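You operate a simulated robot arm through the tools that you are given. There is no shell and no other tool.

You are at the controls of a simulated two-armed robot. One attempt, no reset.

TASK
Draw the worn wiper out and stone the burr off the open way.
Fine: free the wiper's lock first; lay the wiper on the bed's end; put the oil stone back; leave the stop button in. Set down upright: oil stone. What is to be rubbed or washed off counts as gone when no trace of it is left.
Where things are to end (x, y in the base frame): worn wiper within 0.06 m of [0.61, -0.34].

The check looks at the end state, three seconds after you hand in, the way a careful person would. Anything else that was tipped, shoved, dropped, spilled or broken makes it a failure.

THE ROBOT
Two 7-joint arms with fingered hands on one trunk that stands fixed in place. Base frame: the origin is at the foot of the trunk, x ahead of it, y to its left, z up. Readings come in m, degrees, newtons and seconds.
The left shoulder is at [0.07, 0.166, 1.168], the right one opposite. With the tool pointing down near the work surface each hand reaches from about 0.44 to 0.96 m from the base axis, measured 20 degrees to its own side. Payload 4.1 kg a hand.
The TCP of each hand is the grasp point between the finger pads, 0.032 m short of the fingertips. In the tool frame z runs along the fingers and y along their closing line. The gripper opens to 0.108 m. The gripper's body begins 0.038 m behind the TCP. The gripper is a hand of 4 fingers: y runs from the thumb to the fingers, the wrist lies at [-0.016, -0.108, -0.186] in the tool frame, and closing takes about 1.5 s.
Orientation is told as [roll, pitch, yaw] about the base's x, y, z axes, in that order, counted from this pose: with the fingers straight down and the wrist toward the robot, the tool's x, y and z point along [0, 1, 0], [1, 0, 0] and [0, 0, -1] of the base frame.

THE INTERFACE
- The arms move only by the tool move_arm. It takes "left_motion", "right_motion" or both (then of equal length, played together; a hand with none holds still); each is a list of rows, each a list of 7 numbers: the opening, from 0 (shut) to 1 (fully open), then the shift along the base's x, y, z in cm, then the turn, a rotation vector about the base's x, y, z in rad. In form: [[gripper, x, y, z, wx, wy, wz], ...]. A call has 1 to 20 rows; each row shifts and turns the commanded pose from where the row before left it. Each row takes 0.2 s and may step no farther than 0.05 m and 8.6 degrees from the row before; otherwise, or with a gripper value out of range, the whole call is refused. A pose out of reach is approached as far as the arm can. The call stops where the force on the tool passes 40 N (or 10 N more than at its start, if that is more) or the arm is blocked; 0.2 s more then pass. The fingers move at their own pace (about 0.045 m/s each) and stop on an object; they squeeze with about 26 N. The grip force told is the motor's: it shows also when the fingers shut on nothing. Time passes only in rows, and 0.2 s behind the last, so rows that do not move let the fingers close. The reply holds the time, the measured pose of the TCP, the force on the tool along the base axes, the opening and the grip force, in the units named above and with some noise, with the torque about the TCP (base axes, N m) and any sound that the robot's microphone picked up.
- Cameras (640 x 400 px; columns grow to the right, rows downward): "scene" is now at [0.1342, -0.0392, 1.4226]; the picture's right is [-0.42, -0.91, 0.00], its down [-0.31, 0.14, -0.94] and it looks along [0.85, -0.40, -0.34] (base axes); focal length 336 px, centre (320, 200). "left" rides on the left gripper at [-0.064, -0.093, -0.132] in its tool frame; the picture's right is [-0.80, -0.28, 0.53], its down [0.55, -0.71, 0.45] and it looks along [0.25, 0.65, 0.72] (tool axes); focal length 247 px, centre (320, 200). "right" rides on the right gripper at [0.064, -0.093, -0.132] in its tool frame; the picture's right is [-0.80, 0.28, -0.53], its down [-0.55, -0.71, 0.45] and it looks along [-0.25, 0.65, 0.72] (tool axes); focal length 247 px, centre (320, 200). There is no depth. A picture from a camera that has moved, and an enlarged one, comes with that camera's place and axes in the base frame and with its lens.
- camera(camera): a new picture of that camera. The clock stands still meanwhile.
- lift_body(by): slides the trunk up (or, below 0, down) by that many m; the arms and the scene camera ride with it, the base frame stays. It gives what a move gives, with no picture.
- preshape(shape, hand): the hand has 4 fingers and takes this shape, open, in about a second: jaw (thumb against the fingers, like two jaws); tri (thumb and two fingers); tip (a fingertip pinch); poke (one finger out to press); point (the index stretched); flat (the hand flat); cup (the hand cupped); fist (a fist). The gripper value then closes the fingers along that shape, each until it touches; the sizes above hold for jaw. It gives what a move gives, with no picture.
- aim_head(pan, tilt): turns the head with the scene camera to pan (to the left, within 86 degrees either way) and tilt (down, from -29 to 69), counted from straight ahead of the robot. It gives what a move gives.
- close_up(camera, box): a new picture of the part [left, top, right, bottom] of that camera's present view, enlarged. The clock stands still meanwhile.
- finish_job(): hands the job in; it is judged then, once.

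Nothing tells you positions but the pictures and the camera data. Unless the task says otherwise, let go and move clear before handing in.

The tools are called after ">>>" by a JSON object that holds its "api" and its "payload". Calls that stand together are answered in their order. move_arm: Moves the arms, as the interface text tells. Its arguments: {"type":"object","properties":{"left_motion":{"type":"array"},"right_motion":{"type":"array"}},"required":[]} The other tools are called the same way: lift_body (by) slides the trunk up or down; preshape (shape, hand) gives the hand a shape; aim_head (pan, tilt) turns the head that bears the scene camera; camera (camera) takes a picture; close_up (camera, box) takes an enlarged picture of a part of a camera's view; finish_job () hands the job in.

At the start:

```text
time: 0.0
left_position: [0.6726, -0.03, 1.3383]
left_ee_rot: [0.0, 0.0, 0.1]
left_ft_force: [0.5, 0.2, 0.4]
left_wrist_torque: [0.0, -0.01, 0.01]
left_width: 0.1074
left_grasp_force: 0.1
left_shape: jaw
right_position: [0.4381, -0.5402, 1.3036]
right_ee_rot: [-0.1, 0.0, 0.0]
right_ft_force: [0.3, 0.7, 0.4]
right_wrist_torque: [-0.01, -0.03, 0.0]
right_width: 0.1075
right_grasp_force: 0.0
right_shape: jaw
trunk travel left (down, up): [-0.675, 0.265]
head pan, tilt: [-25.1, 19.9]
```

scene: 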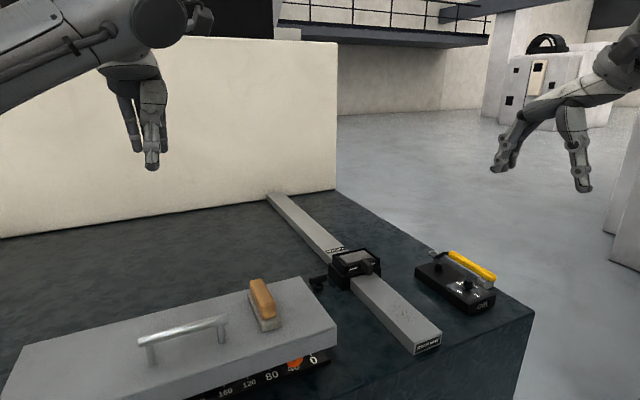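
right: 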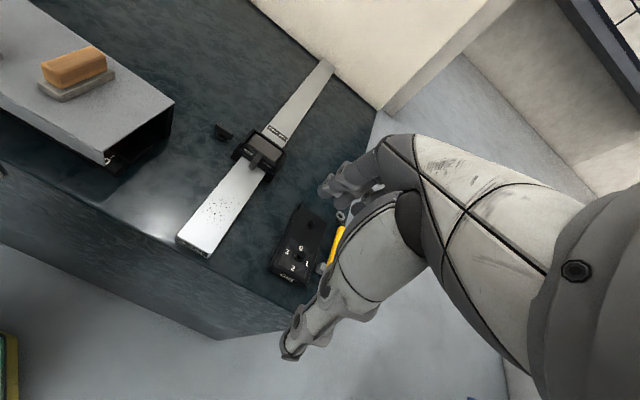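
left: 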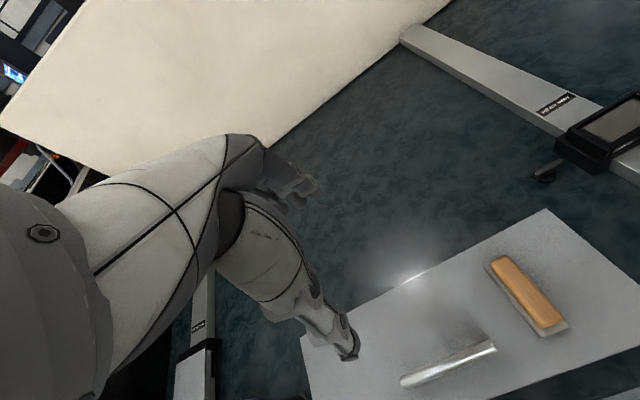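

I see a machine bed with two ways: a wiper (dark block) on the right way, an oil stone on a cover with a handle, and a black panel with a yellow handle. I'll look closer before moving anything.

>>> {"api": "close_up", "payload": {"camera": "scene", "box": [300, 220, 460, 360]}}

>>> {"api": "close_up", "payload": {"camera": "scene", "box": [400, 230, 540, 330]}}

>>> {"api": "close_up", "payload": {"camera": "scene", "box": [120, 260, 350, 400]}}

>>> {"api": "close_up", "payload": {"camera": "right", "box": [160, 50, 360, 290]}}

>>> {"api": "close_up", "payload": {"camera": "left", "box": [480, 60, 640, 200]}}

```text
2.86 times, centred on (380, 290) of scene
camera zoom: at [0.1342, -0.0392, 1.4226], right [-0.42, -0.91, 0.0], down [-0.31, 0.14, -0.94], along [0.85, -0.4, -0.34], focal length 961 px, centre (149, -57)
```

zoom: 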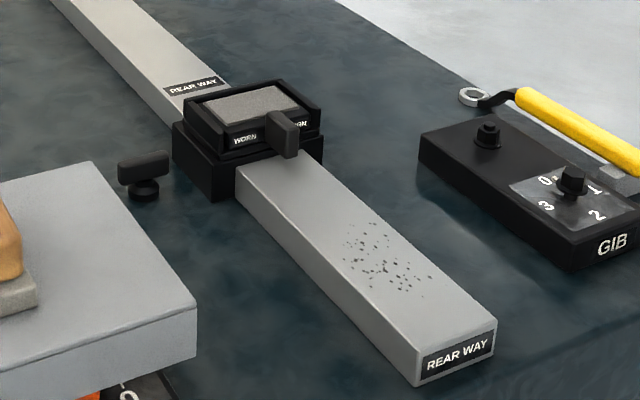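

```text
4.00 times, centred on (470, 280) of scene
camera zoom: at [0.1342, -0.0392, 1.4226], right [-0.42, -0.91, 0.0], down [-0.31, 0.14, -0.94], along [0.85, -0.4, -0.34], focal length 1345 px, centre (-280, -120)
```

zoom: 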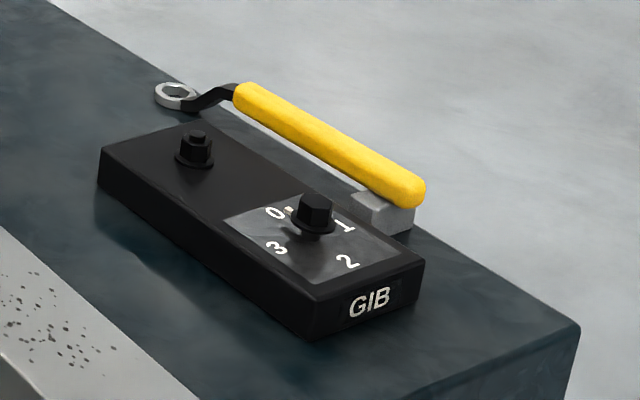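

```text
2.78 times, centred on (235, 330) of scene
camera zoom: at [0.1342, -0.0392, 1.4226], right [-0.42, -0.91, 0.0], down [-0.31, 0.14, -0.94], along [0.85, -0.4, -0.34], focal length 936 px, centre (556, -162)
```

zoom: 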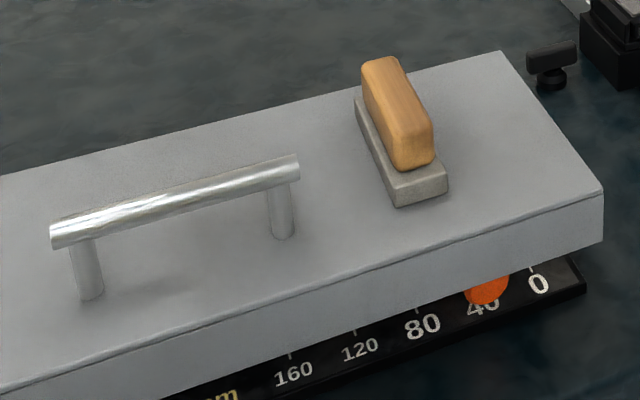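

```text
1.67 times, centred on (260, 170) of right
camera zoom: at [0.3442, -0.4762, 1.4357], right [0.28, -0.8, 0.53], down [-0.71, -0.55, -0.45], along [0.65, -0.25, -0.72], focal length 412 px, centre (420, 250)
```

zoom: 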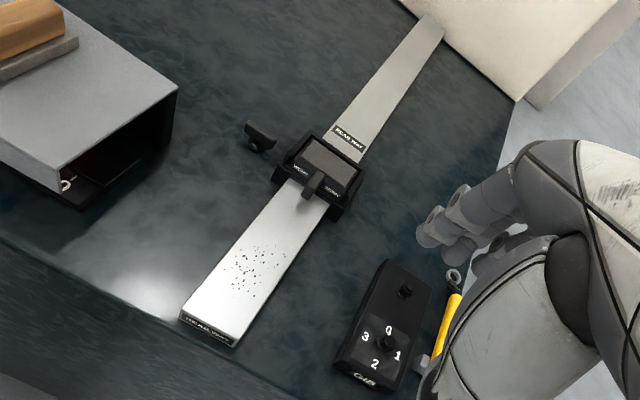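

```text
2.86 times, centred on (560, 130) of left
camera zoom: at [0.5796, -0.0947, 1.4695], right [-0.28, -0.8, -0.53], down [-0.71, 0.55, -0.45], along [0.65, 0.25, -0.72], focal length 706 px, centre (-366, 400)
```

zoom: 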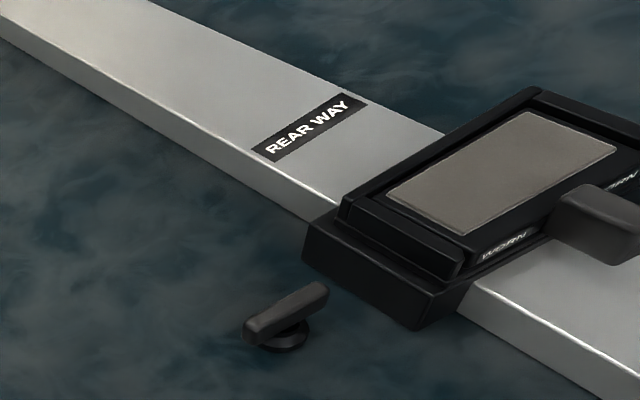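

The bed with the rear way, the locked wiper, the stone on the cover, and the gib block are visible. I'll look around with the head for the stop button and the rest of the bed.

>>> {"api": "aim_head", "payload": {"pan": -15, "tilt": 45}}

>>> {"api": "camera", "payload": {"camera": "scene"}}

>>> {"api": "aim_head", "payload": {"pan": 35, "tilt": 40}}

>>> {"api": "camera", "payload": {"camera": "scene"}}

>>> {"api": "aim_head", "payload": {"pan": -60, "tilt": 40}}

>>> {"api": "camera", "payload": {"camera": "scene"}}

```text
time: 0.9
left_position: [0.6731, -0.0314, 1.3368]
left_ee_rot: [0.0, 0.1, 0.1]
left_ft_force: [-0.1, 0.0, -0.5]
left_wrist_torque: [0.0, 0.01, 0.0]
left_width: 0.1074
left_grasp_force: 0.0
left_shape: jaw
right_position: [0.4378, -0.5396, 1.3049]
right_ee_rot: [0.0, 0.0, -0.1]
right_ft_force: [-0.3, 0.6, -0.3]
right_wrist_torque: [-0.03, -0.02, 0.01]
right_width: 0.1077
right_grasp_force: 0.1
right_shape: jaw
trunk travel left (down, up): [-0.675, 0.265]
head pan, tilt: [-15.0, 45.0]
```

```text
taken
camera scene: at [0.1285, -0.0207, 1.3838], right [-0.26, -0.97, 0.0], down [-0.68, 0.18, -0.71], along [0.68, -0.18, -0.71], focal length 336 px, centre (320, 200)
```

scene: 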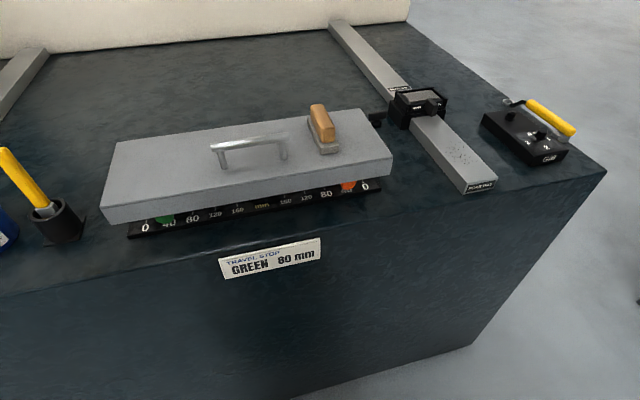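

```text
time: 2.1
left_position: [0.6728, -0.0313, 1.3374]
left_ee_rot: [-0.1, 0.0, 0.1]
left_ft_force: [1.0, -0.5, 0.5]
left_wrist_torque: [0.01, -0.03, -0.02]
left_width: 0.1077
left_grasp_force: 0.1
left_shape: jaw
right_position: [0.4379, -0.5401, 1.3047]
right_ee_rot: [0.0, -0.1, 0.1]
right_ft_force: [0.1, 0.6, -1.0]
right_wrist_torque: [0.01, -0.01, 0.01]
right_width: 0.1074
right_grasp_force: 0.1
right_shape: jaw
trunk travel left (down, up): [-0.675, 0.265]
head pan, tilt: [35.0, 40.0]
```

```text
taken
camera scene: at [0.1196, 0.049, 1.391], right [0.57, -0.82, 0.0], down [-0.53, -0.37, -0.77], along [0.63, 0.44, -0.64], focal length 336 px, centre (320, 200)
```

scene: 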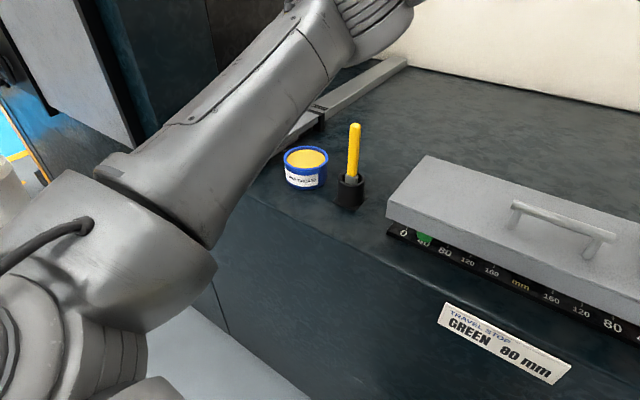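

```text
time: 3.8
left_position: [0.6733, -0.0298, 1.3373]
left_ee_rot: [0.0, 0.0, 0.0]
left_ft_force: [0.2, 0.2, 0.1]
left_wrist_torque: [-0.03, -0.02, -0.01]
left_width: 0.1076
left_grasp_force: 0.1
left_shape: jaw
right_position: [0.4386, -0.5391, 1.3046]
right_ee_rot: [0.1, 0.0, 0.0]
right_ft_force: [-0.2, 0.4, -0.2]
right_wrist_torque: [0.02, 0.04, 0.0]
right_width: 0.1077
right_grasp_force: 0.0
right_shape: jaw
trunk travel left (down, up): [-0.675, 0.265]
head pan, tilt: [-60.0, 40.0]
```

```text
taken
camera scene: at [0.0925, -0.0733, 1.391], right [-0.87, -0.5, 0.0], down [-0.32, 0.56, -0.77], along [0.38, -0.66, -0.64], focal length 336 px, centre (320, 200)
```

scene: 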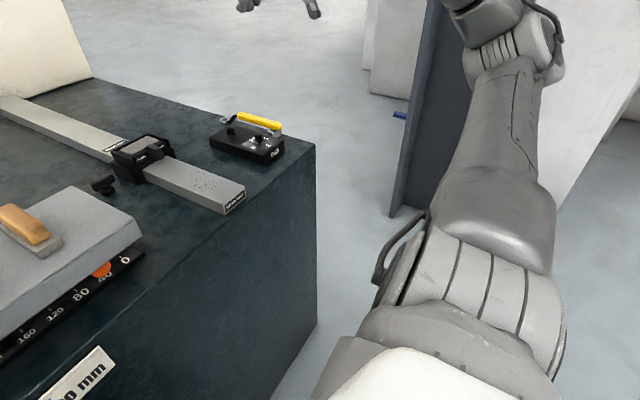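

The layout is clear: the rear way runs along x at about y=-0.43, with the wiper carrier on it and a T-shaped lock knob to its left. I'll aim the head at the wiper and zoom in.

>>> {"api": "aim_head", "payload": {"pan": -30, "tilt": 35}}

>>> {"api": "camera", "payload": {"camera": "scene"}}

>>> {"api": "close_up", "payload": {"camera": "scene", "box": [290, 120, 390, 182]}}

>>> {"api": "close_up", "payload": {"camera": "scene", "box": [320, 150, 450, 232]}}

```text
time: 4.7
left_position: [0.673, -0.031, 1.3376]
left_ee_rot: [0.0, -0.1, 0.1]
left_ft_force: [0.4, -0.5, 0.0]
left_wrist_torque: [-0.01, -0.02, -0.02]
left_width: 0.1077
left_grasp_force: 0.0
left_shape: jaw
right_position: [0.4377, -0.5381, 1.3031]
right_ee_rot: [-0.1, 0.0, 0.0]
right_ft_force: [0.9, 0.3, 0.0]
right_wrist_torque: [0.03, 0.0, 0.02]
right_width: 0.1073
right_grasp_force: 0.1
right_shape: jaw
trunk travel left (down, up): [-0.675, 0.265]
head pan, tilt: [-30.0, 35.0]
```

```text
taken
camera scene: at [0.1261, -0.0438, 1.3985], right [-0.5, -0.87, 0.0], down [-0.5, 0.29, -0.82], along [0.71, -0.41, -0.57], focal length 336 px, centre (320, 200)
```

scene: 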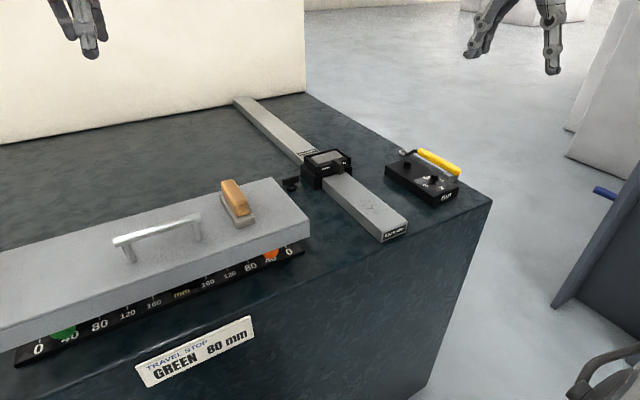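

```text
6.40 times, centred on (340, 151) of scene
camera zoom: at [0.1261, -0.0438, 1.3985], right [-0.5, -0.87, 0.0], down [-0.5, 0.29, -0.82], along [0.71, -0.41, -0.57], focal length 2153 px, centre (192, 514)
```

zoom: 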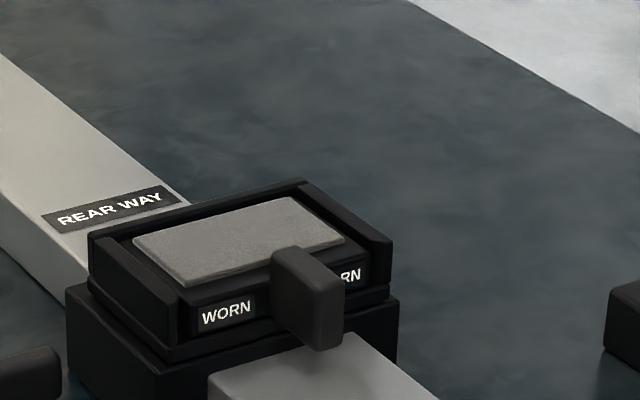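

```text
4.88 times, centred on (385, 191) of scene
camera zoom: at [0.1261, -0.0438, 1.3985], right [-0.5, -0.87, 0.0], down [-0.5, 0.29, -0.82], along [0.71, -0.41, -0.57], focal length 1641 px, centre (3, 244)
```

zoom: 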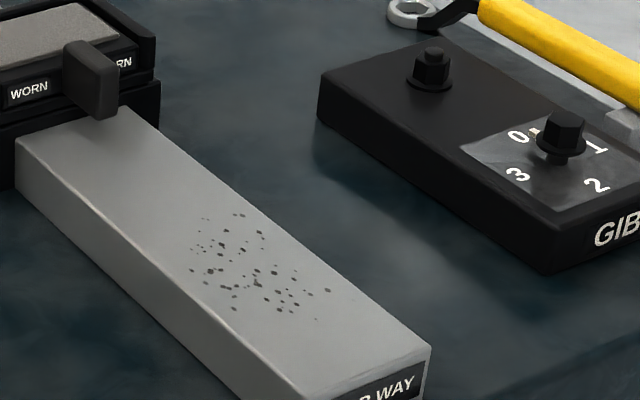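

The wiper slides out of a three-sided holder toward -x by a vertical pull tab. Next I'll look at the lock knob and the gaps on the bed.

>>> {"api": "close_up", "payload": {"camera": "scene", "box": [260, 160, 340, 210]}}

>>> {"api": "close_up", "payload": {"camera": "scene", "box": [200, 160, 320, 260]}}

>>> {"api": "close_up", "payload": {"camera": "right", "box": [200, 100, 300, 200]}}

>>> {"api": "close_up", "payload": {"camera": "right", "box": [160, 170, 320, 270]}}

>>> {"api": "close_up", "payload": {"camera": "right", "box": [0, 0, 200, 180]}}

```text
8.00 times, centred on (300, 185) of scene
camera zoom: at [0.1261, -0.0438, 1.3985], right [-0.5, -0.87, 0.0], down [-0.5, 0.29, -0.82], along [0.71, -0.41, -0.57], focal length 2691 px, centre (480, 320)
```

zoom: 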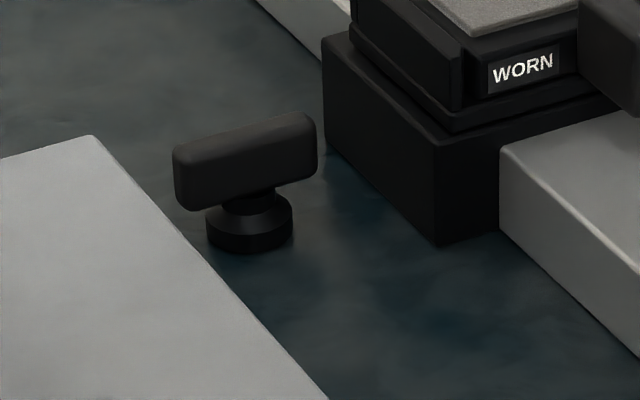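

```text
4.00 times, centred on (260, 210) of scene
camera zoom: at [0.1261, -0.0438, 1.3985], right [-0.5, -0.87, 0.0], down [-0.5, 0.29, -0.82], along [0.71, -0.41, -0.57], focal length 1345 px, centre (560, 160)
```

zoom: 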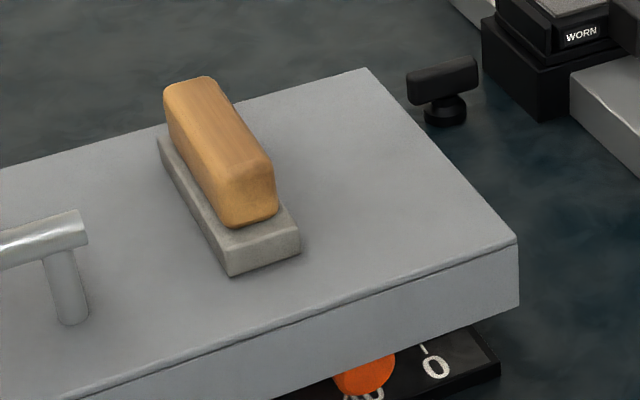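

```text
4.00 times, centred on (250, 150) of right
camera zoom: at [0.3442, -0.4762, 1.4357], right [0.28, -0.8, 0.53], down [-0.71, -0.55, -0.45], along [0.65, -0.25, -0.72], focal length 988 px, centre (600, 400)
```

zoom: 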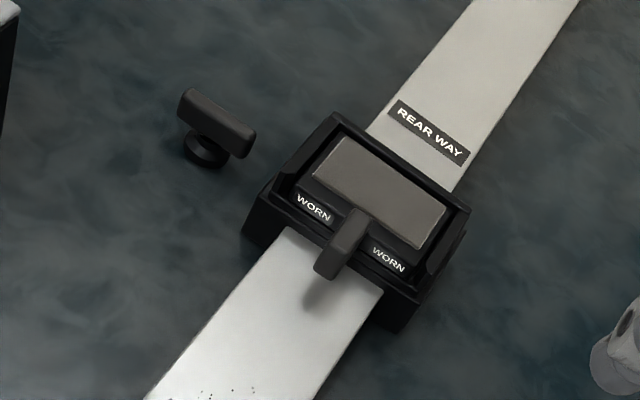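

```text
4.00 times, centred on (240, 220) of right
camera zoom: at [0.3442, -0.4762, 1.4357], right [0.28, -0.8, 0.53], down [-0.71, -0.55, -0.45], along [0.65, -0.25, -0.72], focal length 988 px, centre (640, 120)
```

zoom: 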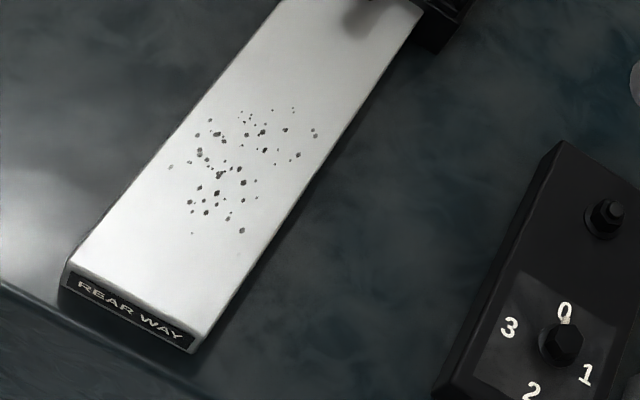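

```text
2.22 times, centred on (100, 90) of right
camera zoom: at [0.3442, -0.4762, 1.4357], right [0.28, -0.8, 0.53], down [-0.71, -0.55, -0.45], along [0.65, -0.25, -0.72], focal length 549 px, centre (809, 444)
```

zoom: 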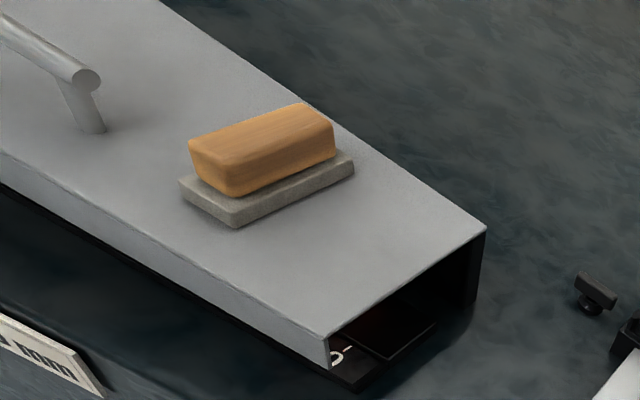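

The lock bar lies along y at about [0.796, -0.345, 0.95], the stone at about [0.636, -0.16] on the cover, and the burr patch is around x 0.55–0.65, y -0.48 to -0.42. I'll take tighter close-ups of the wiper tab, the stone and the hands to measure them better.

>>> {"api": "close_up", "payload": {"camera": "scene", "box": [295, 140, 360, 190]}}

>>> {"api": "close_up", "payload": {"camera": "right", "box": [225, 120, 300, 190]}}

>>> {"api": "close_up", "payload": {"camera": "scene", "box": [210, 170, 270, 240]}}

>>> {"api": "close_up", "payload": {"camera": "scene", "box": [440, 0, 600, 90]}}

>>> {"api": "close_up", "payload": {"camera": "right", "box": [250, 120, 450, 370]}}

```text
8.00 times, centred on (328, 165) of scene
camera zoom: at [0.1261, -0.0438, 1.3985], right [-0.5, -0.87, 0.0], down [-0.5, 0.29, -0.82], along [0.71, -0.41, -0.57], focal length 2691 px, centre (260, 480)
```

zoom: 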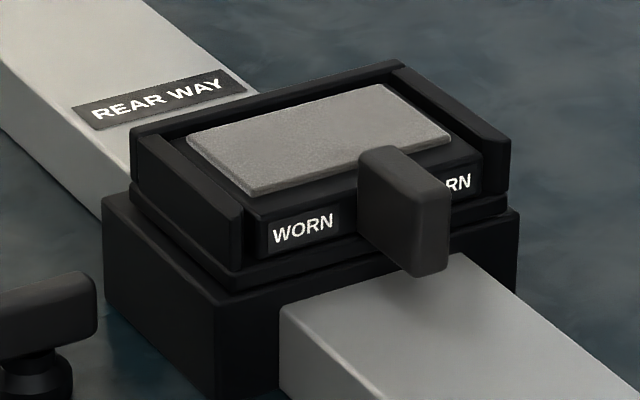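

```text
5.71 times, centred on (262, 155) of right
camera zoom: at [0.3442, -0.4762, 1.4357], right [0.28, -0.8, 0.53], down [-0.71, -0.55, -0.45], along [0.65, -0.25, -0.72], focal length 1411 px, centre (649, 457)
```

zoom: 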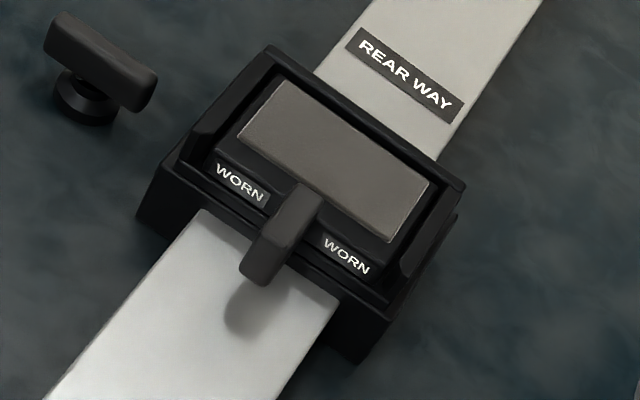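

```text
5.71 times, centred on (240, 205) of scene
camera zoom: at [0.1261, -0.0438, 1.3985], right [-0.5, -0.87, 0.0], down [-0.5, 0.29, -0.82], along [0.71, -0.41, -0.57], focal length 1922 px, centre (777, 171)
```

zoom: 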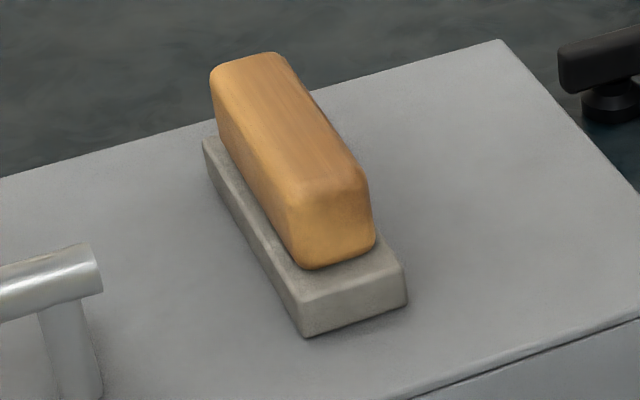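

```text
4.00 times, centred on (520, 45) of scene
camera zoom: at [0.1261, -0.0438, 1.3985], right [-0.5, -0.87, 0.0], down [-0.5, 0.29, -0.82], along [0.71, -0.41, -0.57], focal length 1345 px, centre (-480, 820)
```

zoom: 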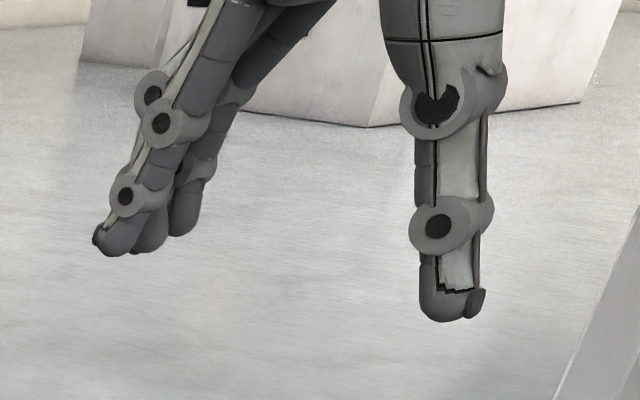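

```text
1.60 times, centred on (350, 245) of right
camera zoom: at [0.3442, -0.4762, 1.4357], right [0.28, -0.8, 0.53], down [-0.71, -0.55, -0.45], along [0.65, -0.25, -0.72], focal length 395 px, centre (272, 128)
```

zoom: 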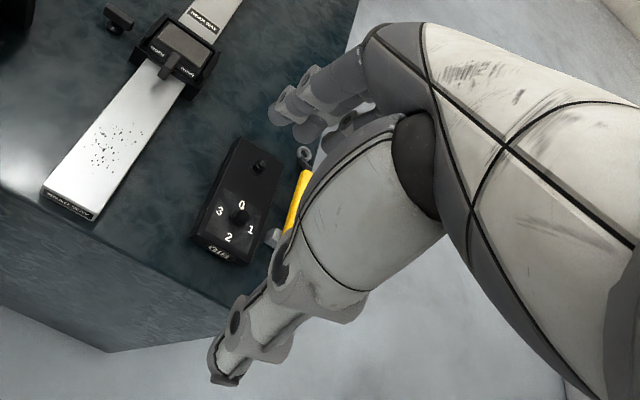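

The wiper's tab is about 3 cm long, 14 mm thick and 25 mm tall at [0.743, -0.451, 0.983]. The jaw's three-finger row looks too wide for it, so I'll move the left hand aside and try the right hand's tip shape to see it.

>>> {"api": "move_arm", "payload": {"left_motion": [[1, -1, 4.5, 0, 0, 0, 0], [1, -1, 4.5, 0, 0, 0, 0], [1, -1, 4.5, 0, 0, 0, 0], [1, -1, 4.5, 0, 0, 0, 0]]}}

>>> {"api": "preshape", "payload": {"shape": "tip", "hand": "right"}}

>>> {"api": "camera", "payload": {"camera": "right"}}

>>> {"api": "close_up", "payload": {"camera": "scene", "box": [440, 0, 600, 100]}}

```text
time: 5.7
left_position: [0.6328, 0.153, 1.3371]
left_ee_rot: [0.0, 0.0, 0.2]
left_ft_force: [-0.3, 0.3, -0.3]
left_wrist_torque: [-0.03, 0.01, 0.0]
left_width: 0.1075
left_grasp_force: 0.1
left_shape: jaw
right_position: [0.4377, -0.5378, 1.3052]
right_ee_rot: [-0.2, 0.0, 0.0]
right_ft_force: [-0.5, -0.3, 0.8]
right_wrist_torque: [-0.03, -0.01, -0.01]
right_width: 0.1072
right_grasp_force: 0.0
right_shape: jaw
trunk travel left (down, up): [-0.675, 0.265]
head pan, tilt: [-30.0, 35.0]
```

```text
time: 6.6
left_position: [0.634, 0.1491, 1.3383]
left_ee_rot: [0.0, 0.1, 0.1]
left_ft_force: [0.2, -0.4, 0.0]
left_wrist_torque: [0.01, 0.01, -0.02]
left_width: 0.1076
left_grasp_force: 0.1
left_shape: jaw
right_position: [0.438, -0.5403, 1.3035]
right_ee_rot: [0.0, 0.0, 0.1]
right_ft_force: [-1.1, 0.0, -0.6]
right_wrist_torque: [-0.02, 0.01, -0.01]
right_width: 0.1076
right_grasp_force: 0.1
right_shape: tip
trunk travel left (down, up): [-0.675, 0.265]
head pan, tilt: [-30.0, 35.0]
```

```text
taken
camera right: at [0.3442, -0.4765, 1.4356], right [0.28, -0.8, 0.53], down [-0.71, -0.55, -0.45], along [0.65, -0.25, -0.72], focal length 247 px, centre (320, 200)
```

right: 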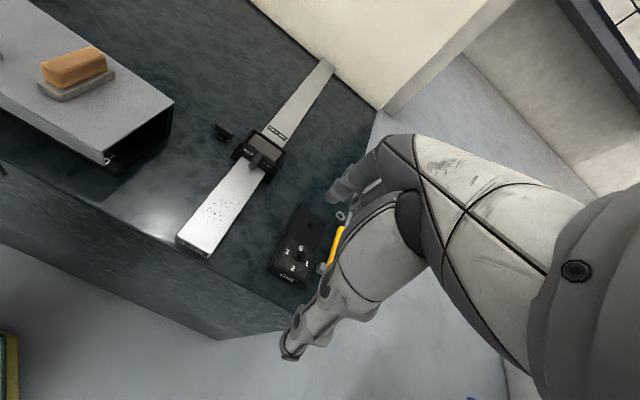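

```text
4.00 times, centred on (520, 50) of scene
camera zoom: at [0.1262, -0.0439, 1.3985], right [-0.5, -0.87, 0.0], down [-0.5, 0.29, -0.82], along [0.71, -0.41, -0.57], focal length 1345 px, centre (-480, 800)
```

zoom: 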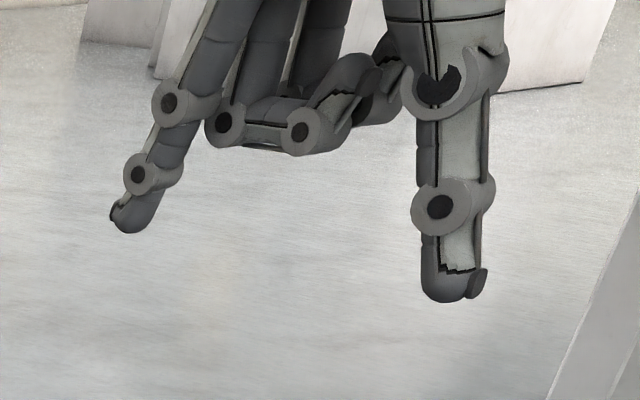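

In the tip shape the index and thumb stay out and the other two fingers curl away. I'll close it in the air to see where the tips meet.

>>> {"api": "move_arm", "payload": {"right_motion": [[0, 0, 0, 0, 0, 0, 0], [0, 0, 0, 0, 0, 0, 0], [0, 0, 0, 0, 0, 0, 0], [0, 0, 0, 0, 0, 0, 0], [0, 0, 0, 0, 0, 0, 0], [0, 0, 0, 0, 0, 0, 0], [0, 0, 0, 0, 0, 0, 0], [0, 0, 0, 0, 0, 0, 0]]}}

>>> {"api": "close_up", "payload": {"camera": "scene", "box": [440, 0, 600, 100]}}

>>> {"api": "close_up", "payload": {"camera": "right", "box": [220, 120, 460, 370]}}

```text
time: 8.4
left_position: [0.6324, 0.1499, 1.3389]
left_ee_rot: [0.1, 0.0, 0.1]
left_ft_force: [0.6, 0.2, 0.3]
left_wrist_torque: [0.03, -0.01, 0.01]
left_width: 0.1074
left_grasp_force: 0.1
left_shape: jaw
right_position: [0.4369, -0.541, 1.3044]
right_ee_rot: [0.0, 0.0, 0.1]
right_ft_force: [0.1, 0.2, 0.3]
right_wrist_torque: [0.02, 0.0, 0.0]
right_width: 0.0
right_grasp_force: 26.4
right_shape: tip
trunk travel left (down, up): [-0.675, 0.265]
head pan, tilt: [-30.0, 35.0]
```

```text
4.00 times, centred on (520, 50) of scene
camera zoom: at [0.1262, -0.0436, 1.3985], right [-0.5, -0.87, 0.0], down [-0.5, 0.29, -0.82], along [0.71, -0.41, -0.57], focal length 1345 px, centre (-480, 800)
```

zoom: 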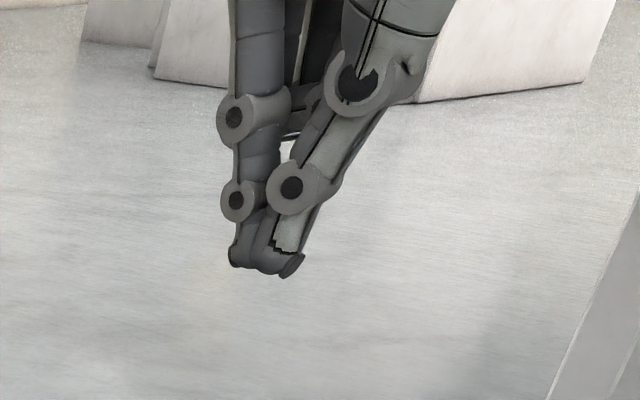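

```text
1.60 times, centred on (340, 245) of right
camera zoom: at [0.3442, -0.4761, 1.4358], right [0.28, -0.8, 0.53], down [-0.71, -0.55, -0.45], along [0.65, -0.25, -0.72], focal length 395 px, centre (288, 128)
```

zoom: 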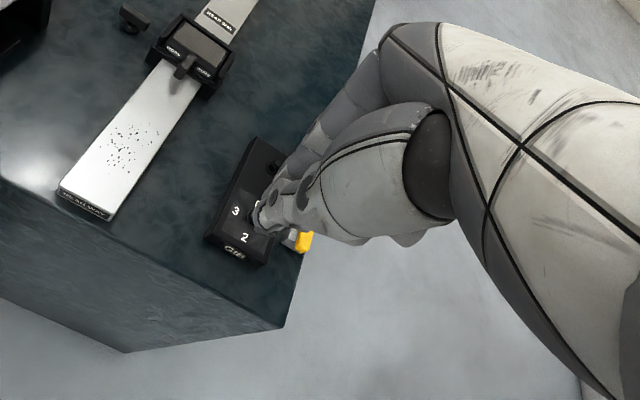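

The pinch closes on the TCP axis, about 3 cm below the TCP. For the lock bar I'll go back to the jaw shape and move the right hand above the knob.

>>> {"api": "preshape", "payload": {"shape": "jaw", "hand": "right"}}

>>> {"api": "move_arm", "payload": {"right_motion": [[1, 3.59, 1.96, -1.3, 0, 0, 0], [1, 3.59, 1.96, -1.3, 0, 0, 0], [1, 3.59, 1.96, -1.3, 0, 0, 0], [1, 3.59, 1.96, -1.3, 0, 0, 0], [1, 3.59, 1.96, -1.3, 0, 0, 0], [1, 3.59, 1.96, -1.3, 0, 0, 0], [1, 3.59, 1.96, -1.3, 0, 0, 0], [1, 3.59, 1.96, -1.3, 0, 0, 0], [1, 3.59, 1.96, -1.3, 0, 0, 0], [1, 3.59, 1.96, -1.3, 0, 0, 0], [1, 0, 0, 0, 0, 0, 0]]}}

>>> {"api": "camera", "payload": {"camera": "scene"}}

>>> {"api": "camera", "payload": {"camera": "right"}}

>>> {"api": "camera", "payload": {"camera": "left"}}

```text
time: 9.3
left_position: [0.6326, 0.1495, 1.3368]
left_ee_rot: [-0.1, 0.0, 0.0]
left_ft_force: [-0.2, 0.0, 0.3]
left_wrist_torque: [-0.03, -0.02, 0.01]
left_width: 0.1077
left_grasp_force: 0.2
left_shape: jaw
right_position: [0.437, -0.5386, 1.3038]
right_ee_rot: [0.0, 0.0, -0.1]
right_ft_force: [0.2, -0.1, -0.1]
right_wrist_torque: [0.0, 0.0, 0.01]
right_width: 0.108
right_grasp_force: 0.2
right_shape: jaw
trunk travel left (down, up): [-0.675, 0.265]
head pan, tilt: [-30.0, 35.0]
```

```text
time: 11.7
left_position: [0.633, 0.1499, 1.3373]
left_ee_rot: [0.0, 0.1, 0.2]
left_ft_force: [-0.1, 0.0, -0.2]
left_wrist_torque: [-0.02, 0.0, 0.05]
left_width: 0.1079
left_grasp_force: 0.1
left_shape: jaw
right_position: [0.7406, -0.3637, 1.1813]
right_ee_rot: [-0.1, -0.1, 0.1]
right_ft_force: [0.5, -0.4, -0.7]
right_wrist_torque: [-0.02, -0.01, -0.03]
right_width: 0.1079
right_grasp_force: 0.0
right_shape: jaw
right hand out of reach, approached as far as the arm can: row 9, 10
trunk travel left (down, up): [-0.675, 0.265]
head pan, tilt: [-30.0, 35.0]
```

```text
taken
camera scene: at [0.1273, -0.0439, 1.3984], right [-0.5, -0.87, 0.0], down [-0.5, 0.29, -0.82], along [0.71, -0.41, -0.57], focal length 336 px, centre (320, 200)
```

scene: 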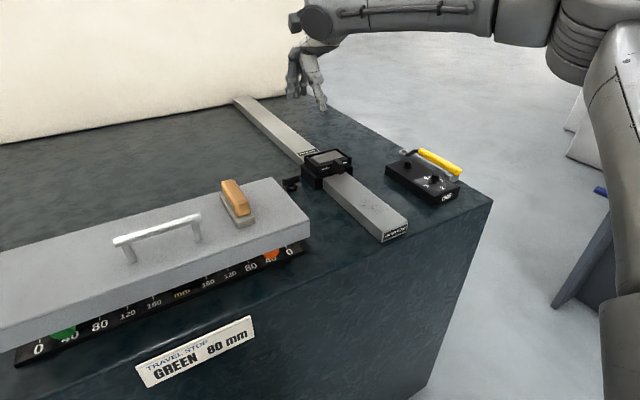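

```text
taken
camera right: at [0.646, -0.2994, 1.3119], right [0.28, -0.8, 0.53], down [-0.71, -0.55, -0.45], along [0.65, -0.25, -0.72], focal length 247 px, centre (320, 200)
```

right: 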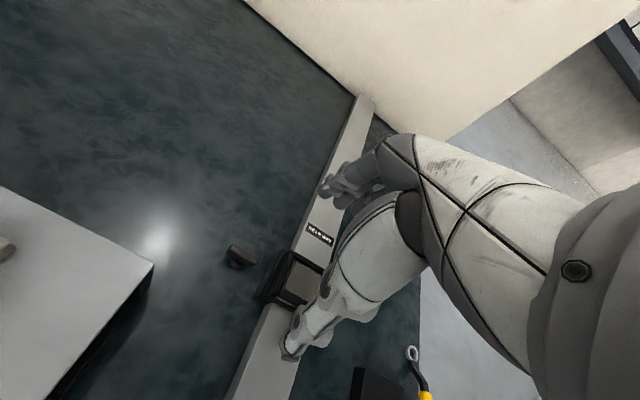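

```text
taken
camera left: at [0.5406, 0.0851, 1.4695], right [-0.28, -0.8, -0.53], down [-0.71, 0.55, -0.45], along [0.65, 0.25, -0.72], focal length 247 px, centre (320, 200)
```

left: 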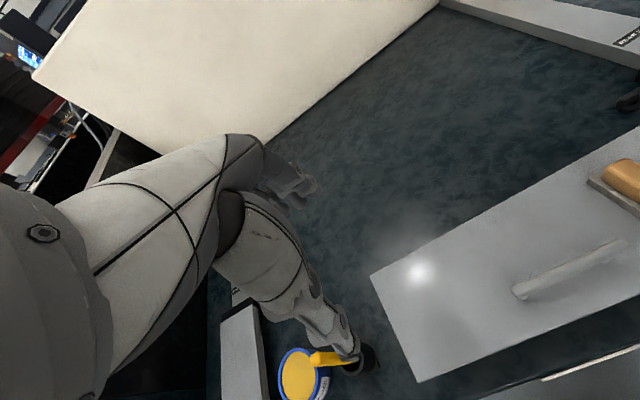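

The hand stopped at [0.741, -0.364, 1.181], because the reach is shorter up high. I'll go lower first and then move forward to above the knob.

>>> {"api": "move_arm", "payload": {"right_motion": [[1, 0, 0, -4, 0, 0, 0], [1, 0, 0.5, -4, 0, 0, 0], [1, 0.5, 0.5, -2, 0, 0, 0], [1, 2, 0.5, 0, 0, 0, 0], [1, 2, 0.4, 0, 0, 0, 0], [1, 0, 0, 0, 0, 0, 0]]}}

>>> {"api": "camera", "payload": {"camera": "right"}}

>>> {"api": "close_up", "payload": {"camera": "scene", "box": [240, 110, 400, 210]}}

```text
time: 13.1
left_position: [0.6317, 0.1492, 1.3376]
left_ee_rot: [0.0, 0.0, 0.1]
left_ft_force: [0.4, -1.2, -0.5]
left_wrist_torque: [0.02, 0.0, 0.0]
left_width: 0.1076
left_grasp_force: 0.1
left_shape: jaw
right_position: [0.7274, -0.3587, 1.0855]
right_ee_rot: [0.1, -0.1, 0.1]
right_ft_force: [0.8, 0.0, 0.2]
right_wrist_torque: [0.0, -0.02, -0.04]
right_width: 0.108
right_grasp_force: 0.1
right_shape: jaw
right hand out of reach, approached as far as the arm can: row 2, 3, 4, 5
trunk travel left (down, up): [-0.675, 0.265]
head pan, tilt: [-30.0, 35.0]
```

```text
taken
camera right: at [0.6341, -0.2948, 1.2175], right [0.28, -0.8, 0.53], down [-0.7, -0.55, -0.45], along [0.65, -0.25, -0.72], focal length 247 px, centre (320, 200)
```

right: 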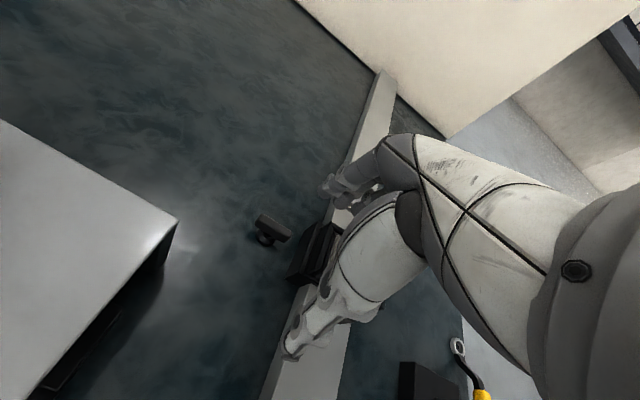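

```text
4.00 times, centred on (320, 160) of scene
camera zoom: at [0.1261, -0.0434, 1.3986], right [-0.5, -0.87, 0.0], down [-0.5, 0.29, -0.82], along [0.71, -0.41, -0.57], focal length 1345 px, centre (320, 360)
```

zoom: 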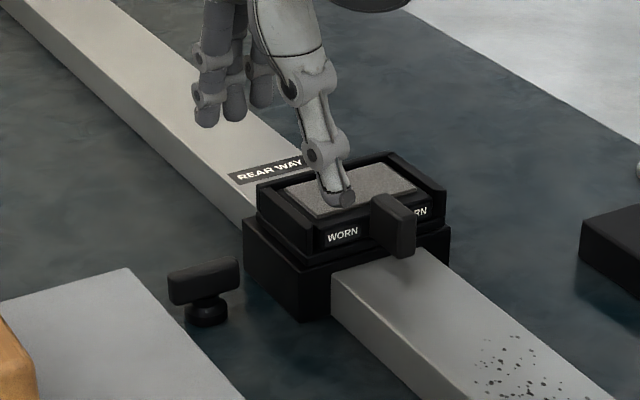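

The arm hits its limit at x≈0.73 for this orientation. I'll look at the arm's posture to see what is limiting it.

>>> {"api": "aim_head", "payload": {"pan": -55, "tilt": 20}}

>>> {"api": "camera", "payload": {"camera": "scene"}}

```text
time: 14.0
left_position: [0.6323, 0.1493, 1.3365]
left_ee_rot: [0.0, 0.0, 0.1]
left_ft_force: [-0.1, 0.2, 0.5]
left_wrist_torque: [0.03, 0.05, 0.0]
left_width: 0.1078
left_grasp_force: 0.1
left_shape: jaw
right_position: [0.7288, -0.3586, 1.0873]
right_ee_rot: [0.0, 0.0, 0.0]
right_ft_force: [-0.6, 1.0, 1.0]
right_wrist_torque: [-0.03, 0.02, 0.0]
right_width: 0.1078
right_grasp_force: 0.1
right_shape: jaw
trunk travel left (down, up): [-0.675, 0.265]
head pan, tilt: [-55.0, 20.0]
```

```text
taken
camera scene: at [0.1035, -0.0757, 1.4223], right [-0.82, -0.57, 0.0], down [-0.2, 0.28, -0.94], along [0.54, -0.77, -0.34], focal length 336 px, centre (320, 200)
```

scene: 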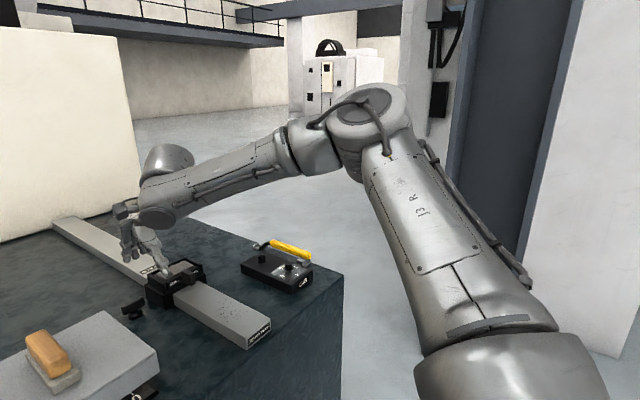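

The arm isn't stretched out, so a wrist joint is probably at its limit. I'll raise the trunk so the arm can reach down more naturally, then try again.

>>> {"api": "lift_body", "payload": {"by": 0.2}}

>>> {"api": "move_arm", "payload": {"right_motion": [[1, 0, 0, -4, 0, 0, 0], [1, 0, 0, -4, 0, 0, 0], [1, 1, 0, -4, 0, 0, 0], [1, 2, 0.4, -3, 0, 0, 0], [1, 2, 0.5, -2, 0, 0, 0], [1, 2, 0.5, -2, 0, 0, 0], [1, 0, 0, 0, 0, 0, 0]]}}

>>> {"api": "camera", "payload": {"camera": "scene"}}

```text
time: 16.2
left_position: [0.6332, 0.1499, 1.5373]
left_ee_rot: [0.0, 0.1, 0.0]
left_ft_force: [-0.1, -0.5, -1.0]
left_wrist_torque: [-0.01, 0.01, 0.02]
left_width: 0.1078
left_grasp_force: 0.0
left_shape: jaw
right_position: [0.7278, -0.359, 1.2875]
right_ee_rot: [0.0, 0.0, 0.0]
right_ft_force: [-0.2, -0.2, 0.6]
right_wrist_torque: [-0.01, -0.04, -0.01]
right_width: 0.108
right_grasp_force: 0.0
right_shape: jaw
trunk travel left (down, up): [-0.875, 0.065]
head pan, tilt: [-55.0, 20.0]
```

```text
time: 17.8
left_position: [0.6329, 0.1485, 1.5381]
left_ee_rot: [0.0, 0.0, 0.1]
left_ft_force: [-0.4, 1.2, 0.2]
left_wrist_torque: [-0.04, 0.03, 0.04]
left_width: 0.1077
left_grasp_force: 0.1
left_shape: jaw
right_position: [0.6822, -0.3813, 1.1695]
right_ee_rot: [-0.1, 0.0, 0.1]
right_ft_force: [-0.2, 0.7, 0.6]
right_wrist_torque: [0.0, 0.01, 0.02]
right_width: 0.1077
right_grasp_force: 0.1
right_shape: jaw
right hand out of reach, approached as far as the arm can: row 1, 2, 3, 4, 5, 6
trunk travel left (down, up): [-0.875, 0.065]
head pan, tilt: [-55.0, 20.0]
```

```text
taken
camera scene: at [0.1034, -0.0759, 1.6224], right [-0.82, -0.57, 0.0], down [-0.2, 0.28, -0.94], along [0.54, -0.77, -0.34], focal length 336 px, centre (320, 200)
```

scene: 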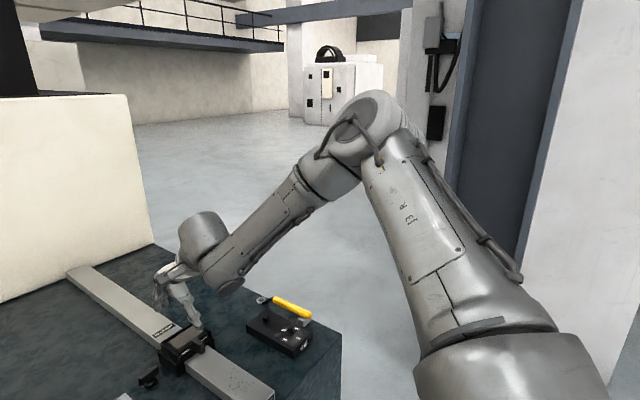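

Raising the trunk made the reach shorter, so I'll go the other way. I'll raise the right hand, bring the trunk back down, and test how hand yaw changes the reach.

>>> {"api": "move_arm", "payload": {"right_motion": [[1, 0, 0, 4, 0, 0, 0], [1, 0, 0, 4, 0, 0, 0], [1, 0, 0, 4, 0, 0, 0], [1, 0, 0, 4, 0, 0, 0], [1, 0, 0, 4, 0, 0, 0]]}}

>>> {"api": "lift_body", "payload": {"by": -0.2}}

>>> {"api": "move_arm", "payload": {"right_motion": [[1, 0, 0, 0, 0, 0, 0.14], [1, 0, 0, 0, 0, 0, 0.14], [1, 0, 0, 0, 0, 0, 0.14], [1, 2, 0.5, 0, 0, 0, 0.14], [1, 2, 0.5, 0, 0, 0, 0], [1, 2, 0.5, 0, 0, 0, 0], [1, 2, 0.5, 0, 0, 0, 0], [1, 2, 0.5, 0, 0, 0, 0], [1, 2, 0.5, 0, 0, 0, 0], [1, 0, 0, 0, 0, 0, 0]]}}

```text
time: 19.0
left_position: [0.6312, 0.1506, 1.5382]
left_ee_rot: [0.1, 0.0, 0.1]
left_ft_force: [-0.3, 0.3, -0.3]
left_wrist_torque: [0.01, -0.01, -0.03]
left_width: 0.1076
left_grasp_force: 0.0
left_shape: jaw
right_position: [0.6806, -0.3807, 1.373]
right_ee_rot: [0.0, -0.1, 0.1]
right_ft_force: [-0.6, -0.3, -0.1]
right_wrist_torque: [-0.03, 0.01, 0.0]
right_width: 0.1079
right_grasp_force: 0.0
right_shape: jaw
trunk travel left (down, up): [-0.875, 0.065]
head pan, tilt: [-55.0, 20.0]
```

```text
time: 21.2
left_position: [0.633, 0.1495, 1.3381]
left_ee_rot: [-0.1, 0.1, 0.1]
left_ft_force: [-0.1, 0.3, -0.1]
left_wrist_torque: [-0.01, 0.0, 0.0]
left_width: 0.1074
left_grasp_force: 0.2
left_shape: jaw
right_position: [0.6819, -0.3816, 1.172]
right_ee_rot: [0.0, 0.0, 0.0]
right_ft_force: [1.0, -0.1, 0.2]
right_wrist_torque: [0.01, -0.04, -0.01]
right_width: 0.108
right_grasp_force: 0.1
right_shape: jaw
trunk travel left (down, up): [-0.675, 0.265]
head pan, tilt: [-55.0, 20.0]
```

```text
time: 23.4
left_position: [0.6334, 0.1507, 1.3374]
left_ee_rot: [-0.1, 0.1, 0.1]
left_ft_force: [0.1, 0.3, -0.4]
left_wrist_torque: [-0.03, -0.02, 0.01]
left_width: 0.1077
left_grasp_force: 0.0
left_shape: jaw
right_position: [0.7244, -0.3704, 1.1738]
right_ee_rot: [0.0, -0.2, 32.0]
right_ft_force: [0.1, 0.7, -0.5]
right_wrist_torque: [0.01, -0.01, 0.02]
right_width: 0.1082
right_grasp_force: 0.0
right_shape: jaw
right hand out of reach, approached as far as the arm can: row 6, 7, 8, 9
trunk travel left (down, up): [-0.675, 0.265]
head pan, tilt: [-55.0, 20.0]
```

A positive yaw shortens the reach slightly, so I'll try a negative yaw.

>>> {"api": "move_arm", "payload": {"right_motion": [[1, -2, 0, 0, 0, 0, -0.14], [1, -2, 0, 0, 0, 0, -0.14], [1, 0, 0, 0, 0, 0, -0.14], [1, 0, 0, 0, 0, 0, -0.14], [1, 0, 0, 0, 0, 0, -0.14], [1, 0, 0, 0, 0, 0, -0.14], [1, 0, 0, 0, 0, 0, -0.14], [1, 0, 0, 0, 0, 0, -0.14], [1, 2, 0.5, 0, 0, 0, 0], [1, 2, 0.5, 0, 0, 0, 0], [1, 2, 0.5, 0, 0, 0, 0], [1, 2, 0.5, 0, 0, 0, 0], [1, 2, 0.5, 0, 0, 0, 0], [1, 2, 0.5, 0, 0, 0, 0], [1, 2, 0.5, 0, 0, 0, 0], [1, 0, 0, 0, 0, 0, 0]]}}

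>>> {"api": "camera", "payload": {"camera": "scene"}}

```text
time: 26.8
left_position: [0.6311, 0.1499, 1.3372]
left_ee_rot: [0.0, -0.1, 0.0]
left_ft_force: [0.3, -0.6, -0.3]
left_wrist_torque: [0.02, 0.02, 0.0]
left_width: 0.1076
left_grasp_force: 0.0
left_shape: jaw
right_position: [0.7132, -0.3736, 1.1723]
right_ee_rot: [0.1, -0.2, -32.0]
right_ft_force: [-0.5, -0.6, -0.2]
right_wrist_torque: [0.02, 0.01, 0.03]
right_width: 0.1081
right_grasp_force: 0.1
right_shape: jaw
right hand out of reach, approached as far as the arm can: row 10, 11, 12, 13, 14, 15
trunk travel left (down, up): [-0.675, 0.265]
head pan, tilt: [-55.0, 20.0]
```

```text
taken
camera scene: at [0.1032, -0.0757, 1.4224], right [-0.82, -0.57, 0.0], down [-0.2, 0.28, -0.94], along [0.54, -0.77, -0.34], focal length 336 px, centre (320, 200)
```

scene: 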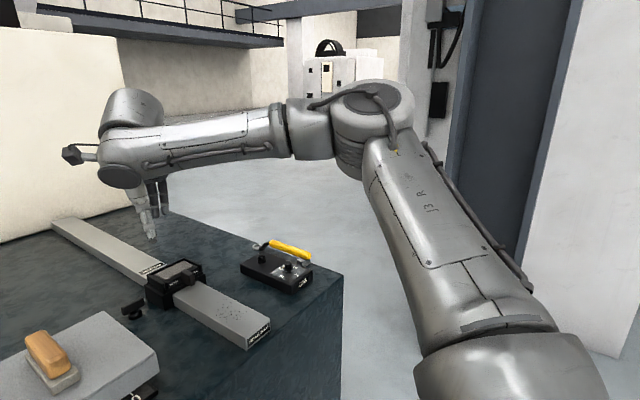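

That shortened it too, so yaw 0 is about best. Next I'll test the effect of height relative to the shoulder by raising the hand at yaw 0.

>>> {"api": "move_arm", "payload": {"right_motion": [[1, -2, 0, 4, 0, 0, 0.14], [1, -2, 0, 4, 0, 0, 0.14], [1, 0, 0, 4, 0, 0, 0.14], [1, 0, 0, 4, 0, 0, 0.14], [1, 2, 0.5, 0, 0, 0, 0], [1, 2, 0.5, 0, 0, 0, 0], [1, 2, 0.5, 0, 0, 0, 0], [1, 2, 0.5, 0, 0, 0, 0], [1, 2, 0.5, 0, 0, 0, 0], [1, 2, 0.5, 0, 0, 0, 0], [1, 2, 0.5, 0, 0, 0, 0], [1, 0, 0, 0, 0, 0, 0]]}}

```text
time: 29.4
left_position: [0.6331, 0.1502, 1.3381]
left_ee_rot: [-0.1, 0.0, 0.2]
left_ft_force: [-0.4, 0.3, -0.1]
left_wrist_torque: [0.01, 0.0, -0.01]
left_width: 0.1076
left_grasp_force: 0.1
left_shape: jaw
right_position: [0.6955, -0.3687, 1.3335]
right_ee_rot: [0.0, -0.1, 0.1]
right_ft_force: [1.2, 0.5, -0.7]
right_wrist_torque: [-0.02, 0.0, 0.04]
right_width: 0.1081
right_grasp_force: 0.0
right_shape: jaw
right hand out of reach, approached as far as the arm can: row 6, 7, 8, 9, 10, 11
trunk travel left (down, up): [-0.675, 0.265]
head pan, tilt: [-55.0, 20.0]
```

The reach limit looks like a fixed distance from the shoulder, which seems too short for this arm. I'll test whether it depends on the path and elbow posture by moving the left hand aside and swinging the right hand inward before extending.

>>> {"api": "move_arm", "payload": {"left_motion": [[1, 0, 4, 0, 0, 0, 0], [1, 0, 4, 0, 0, 0, 0], [1, 0, 4, 0, 0, 0, 0], [1, 0, 4, 0, 0, 0, 0], [1, 0, 0, 0, 0, 0, 0], [1, 0, 0, 0, 0, 0, 0], [1, 0, 0, 0, 0, 0, 0], [1, 0, 0, 0, 0, 0, 0], [1, 0, 0, 0, 0, 0, 0], [1, 0, 0, 0, 0, 0, 0], [1, 0, 0, 0, 0, 0, 0], [1, 0, 0, 0, 0, 0, 0], [1, 0, 0, 0, 0, 0, 0], [1, 0, 0, 0, 0, 0, 0], [1, 0, 0, 0, 0, 0, 0], [1, 0, 0, 0, 0, 0, 0]], "right_motion": [[1, -4, 2, -1.5, 0, 0, 0], [1, -4, 2, -1.5, 0, 0, 0], [1, -4, 2, -1.5, 0, 0, 0], [1, -3, 3, -1.5, 0, 0, 0], [1, 0, 4, -1.5, 0, 0, 0], [1, 0, 4, -1.5, 0, 0, 0], [1, 3, 0, -1.5, 0, 0, 0], [1, 4, 0, -1.5, 0, 0, 0], [1, 4, 0, -1, 0, 0, 0], [1, 4, 0, -1, 0, 0, 0], [1, 4, 0, -1, 0, 0, 0], [1, 4, -0.5, 0, 0, 0, 0], [1, 4, -0.5, 0, 0, 0, 0], [1, 4, -0.5, 0, 0, 0, 0], [1, 4, -0.5, 0, 0, 0, 0], [1, 0, 0, 0, 0, 0, 0]]}}

>>> {"api": "camera", "payload": {"camera": "scene"}}

```text
time: 32.8
left_position: [0.6332, 0.3088, 1.3368]
left_ee_rot: [0.0, -0.1, 0.2]
left_ft_force: [0.2, -0.9, 0.0]
left_wrist_torque: [-0.01, -0.01, 0.01]
left_width: 0.1076
left_grasp_force: 0.1
left_shape: jaw
right_position: [0.6617, -0.2264, 1.2209]
right_ee_rot: [0.1, -0.2, 0.0]
right_ft_force: [-0.3, 0.0, 0.1]
right_wrist_torque: [-0.01, -0.01, 0.01]
right_width: 0.1079
right_grasp_force: 0.2
right_shape: jaw
right hand out of reach, approached as far as the arm can: row 9, 10, 11, 12, 13, 14, 15
trunk travel left (down, up): [-0.675, 0.265]
head pan, tilt: [-55.0, 20.0]
```

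```text
taken
camera scene: at [0.1036, -0.0757, 1.4224], right [-0.82, -0.57, 0.0], down [-0.2, 0.28, -0.94], along [0.54, -0.77, -0.34], focal length 336 px, centre (320, 200)
```

scene: 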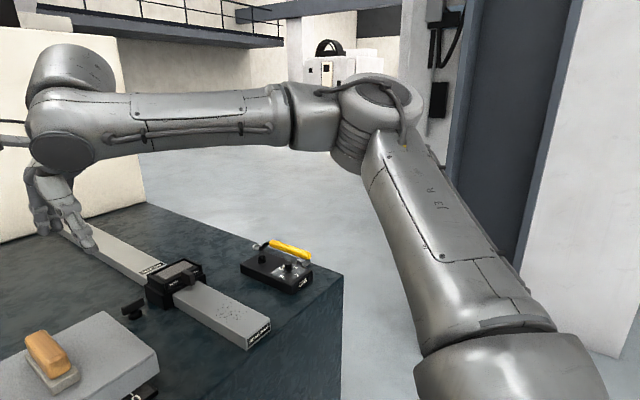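

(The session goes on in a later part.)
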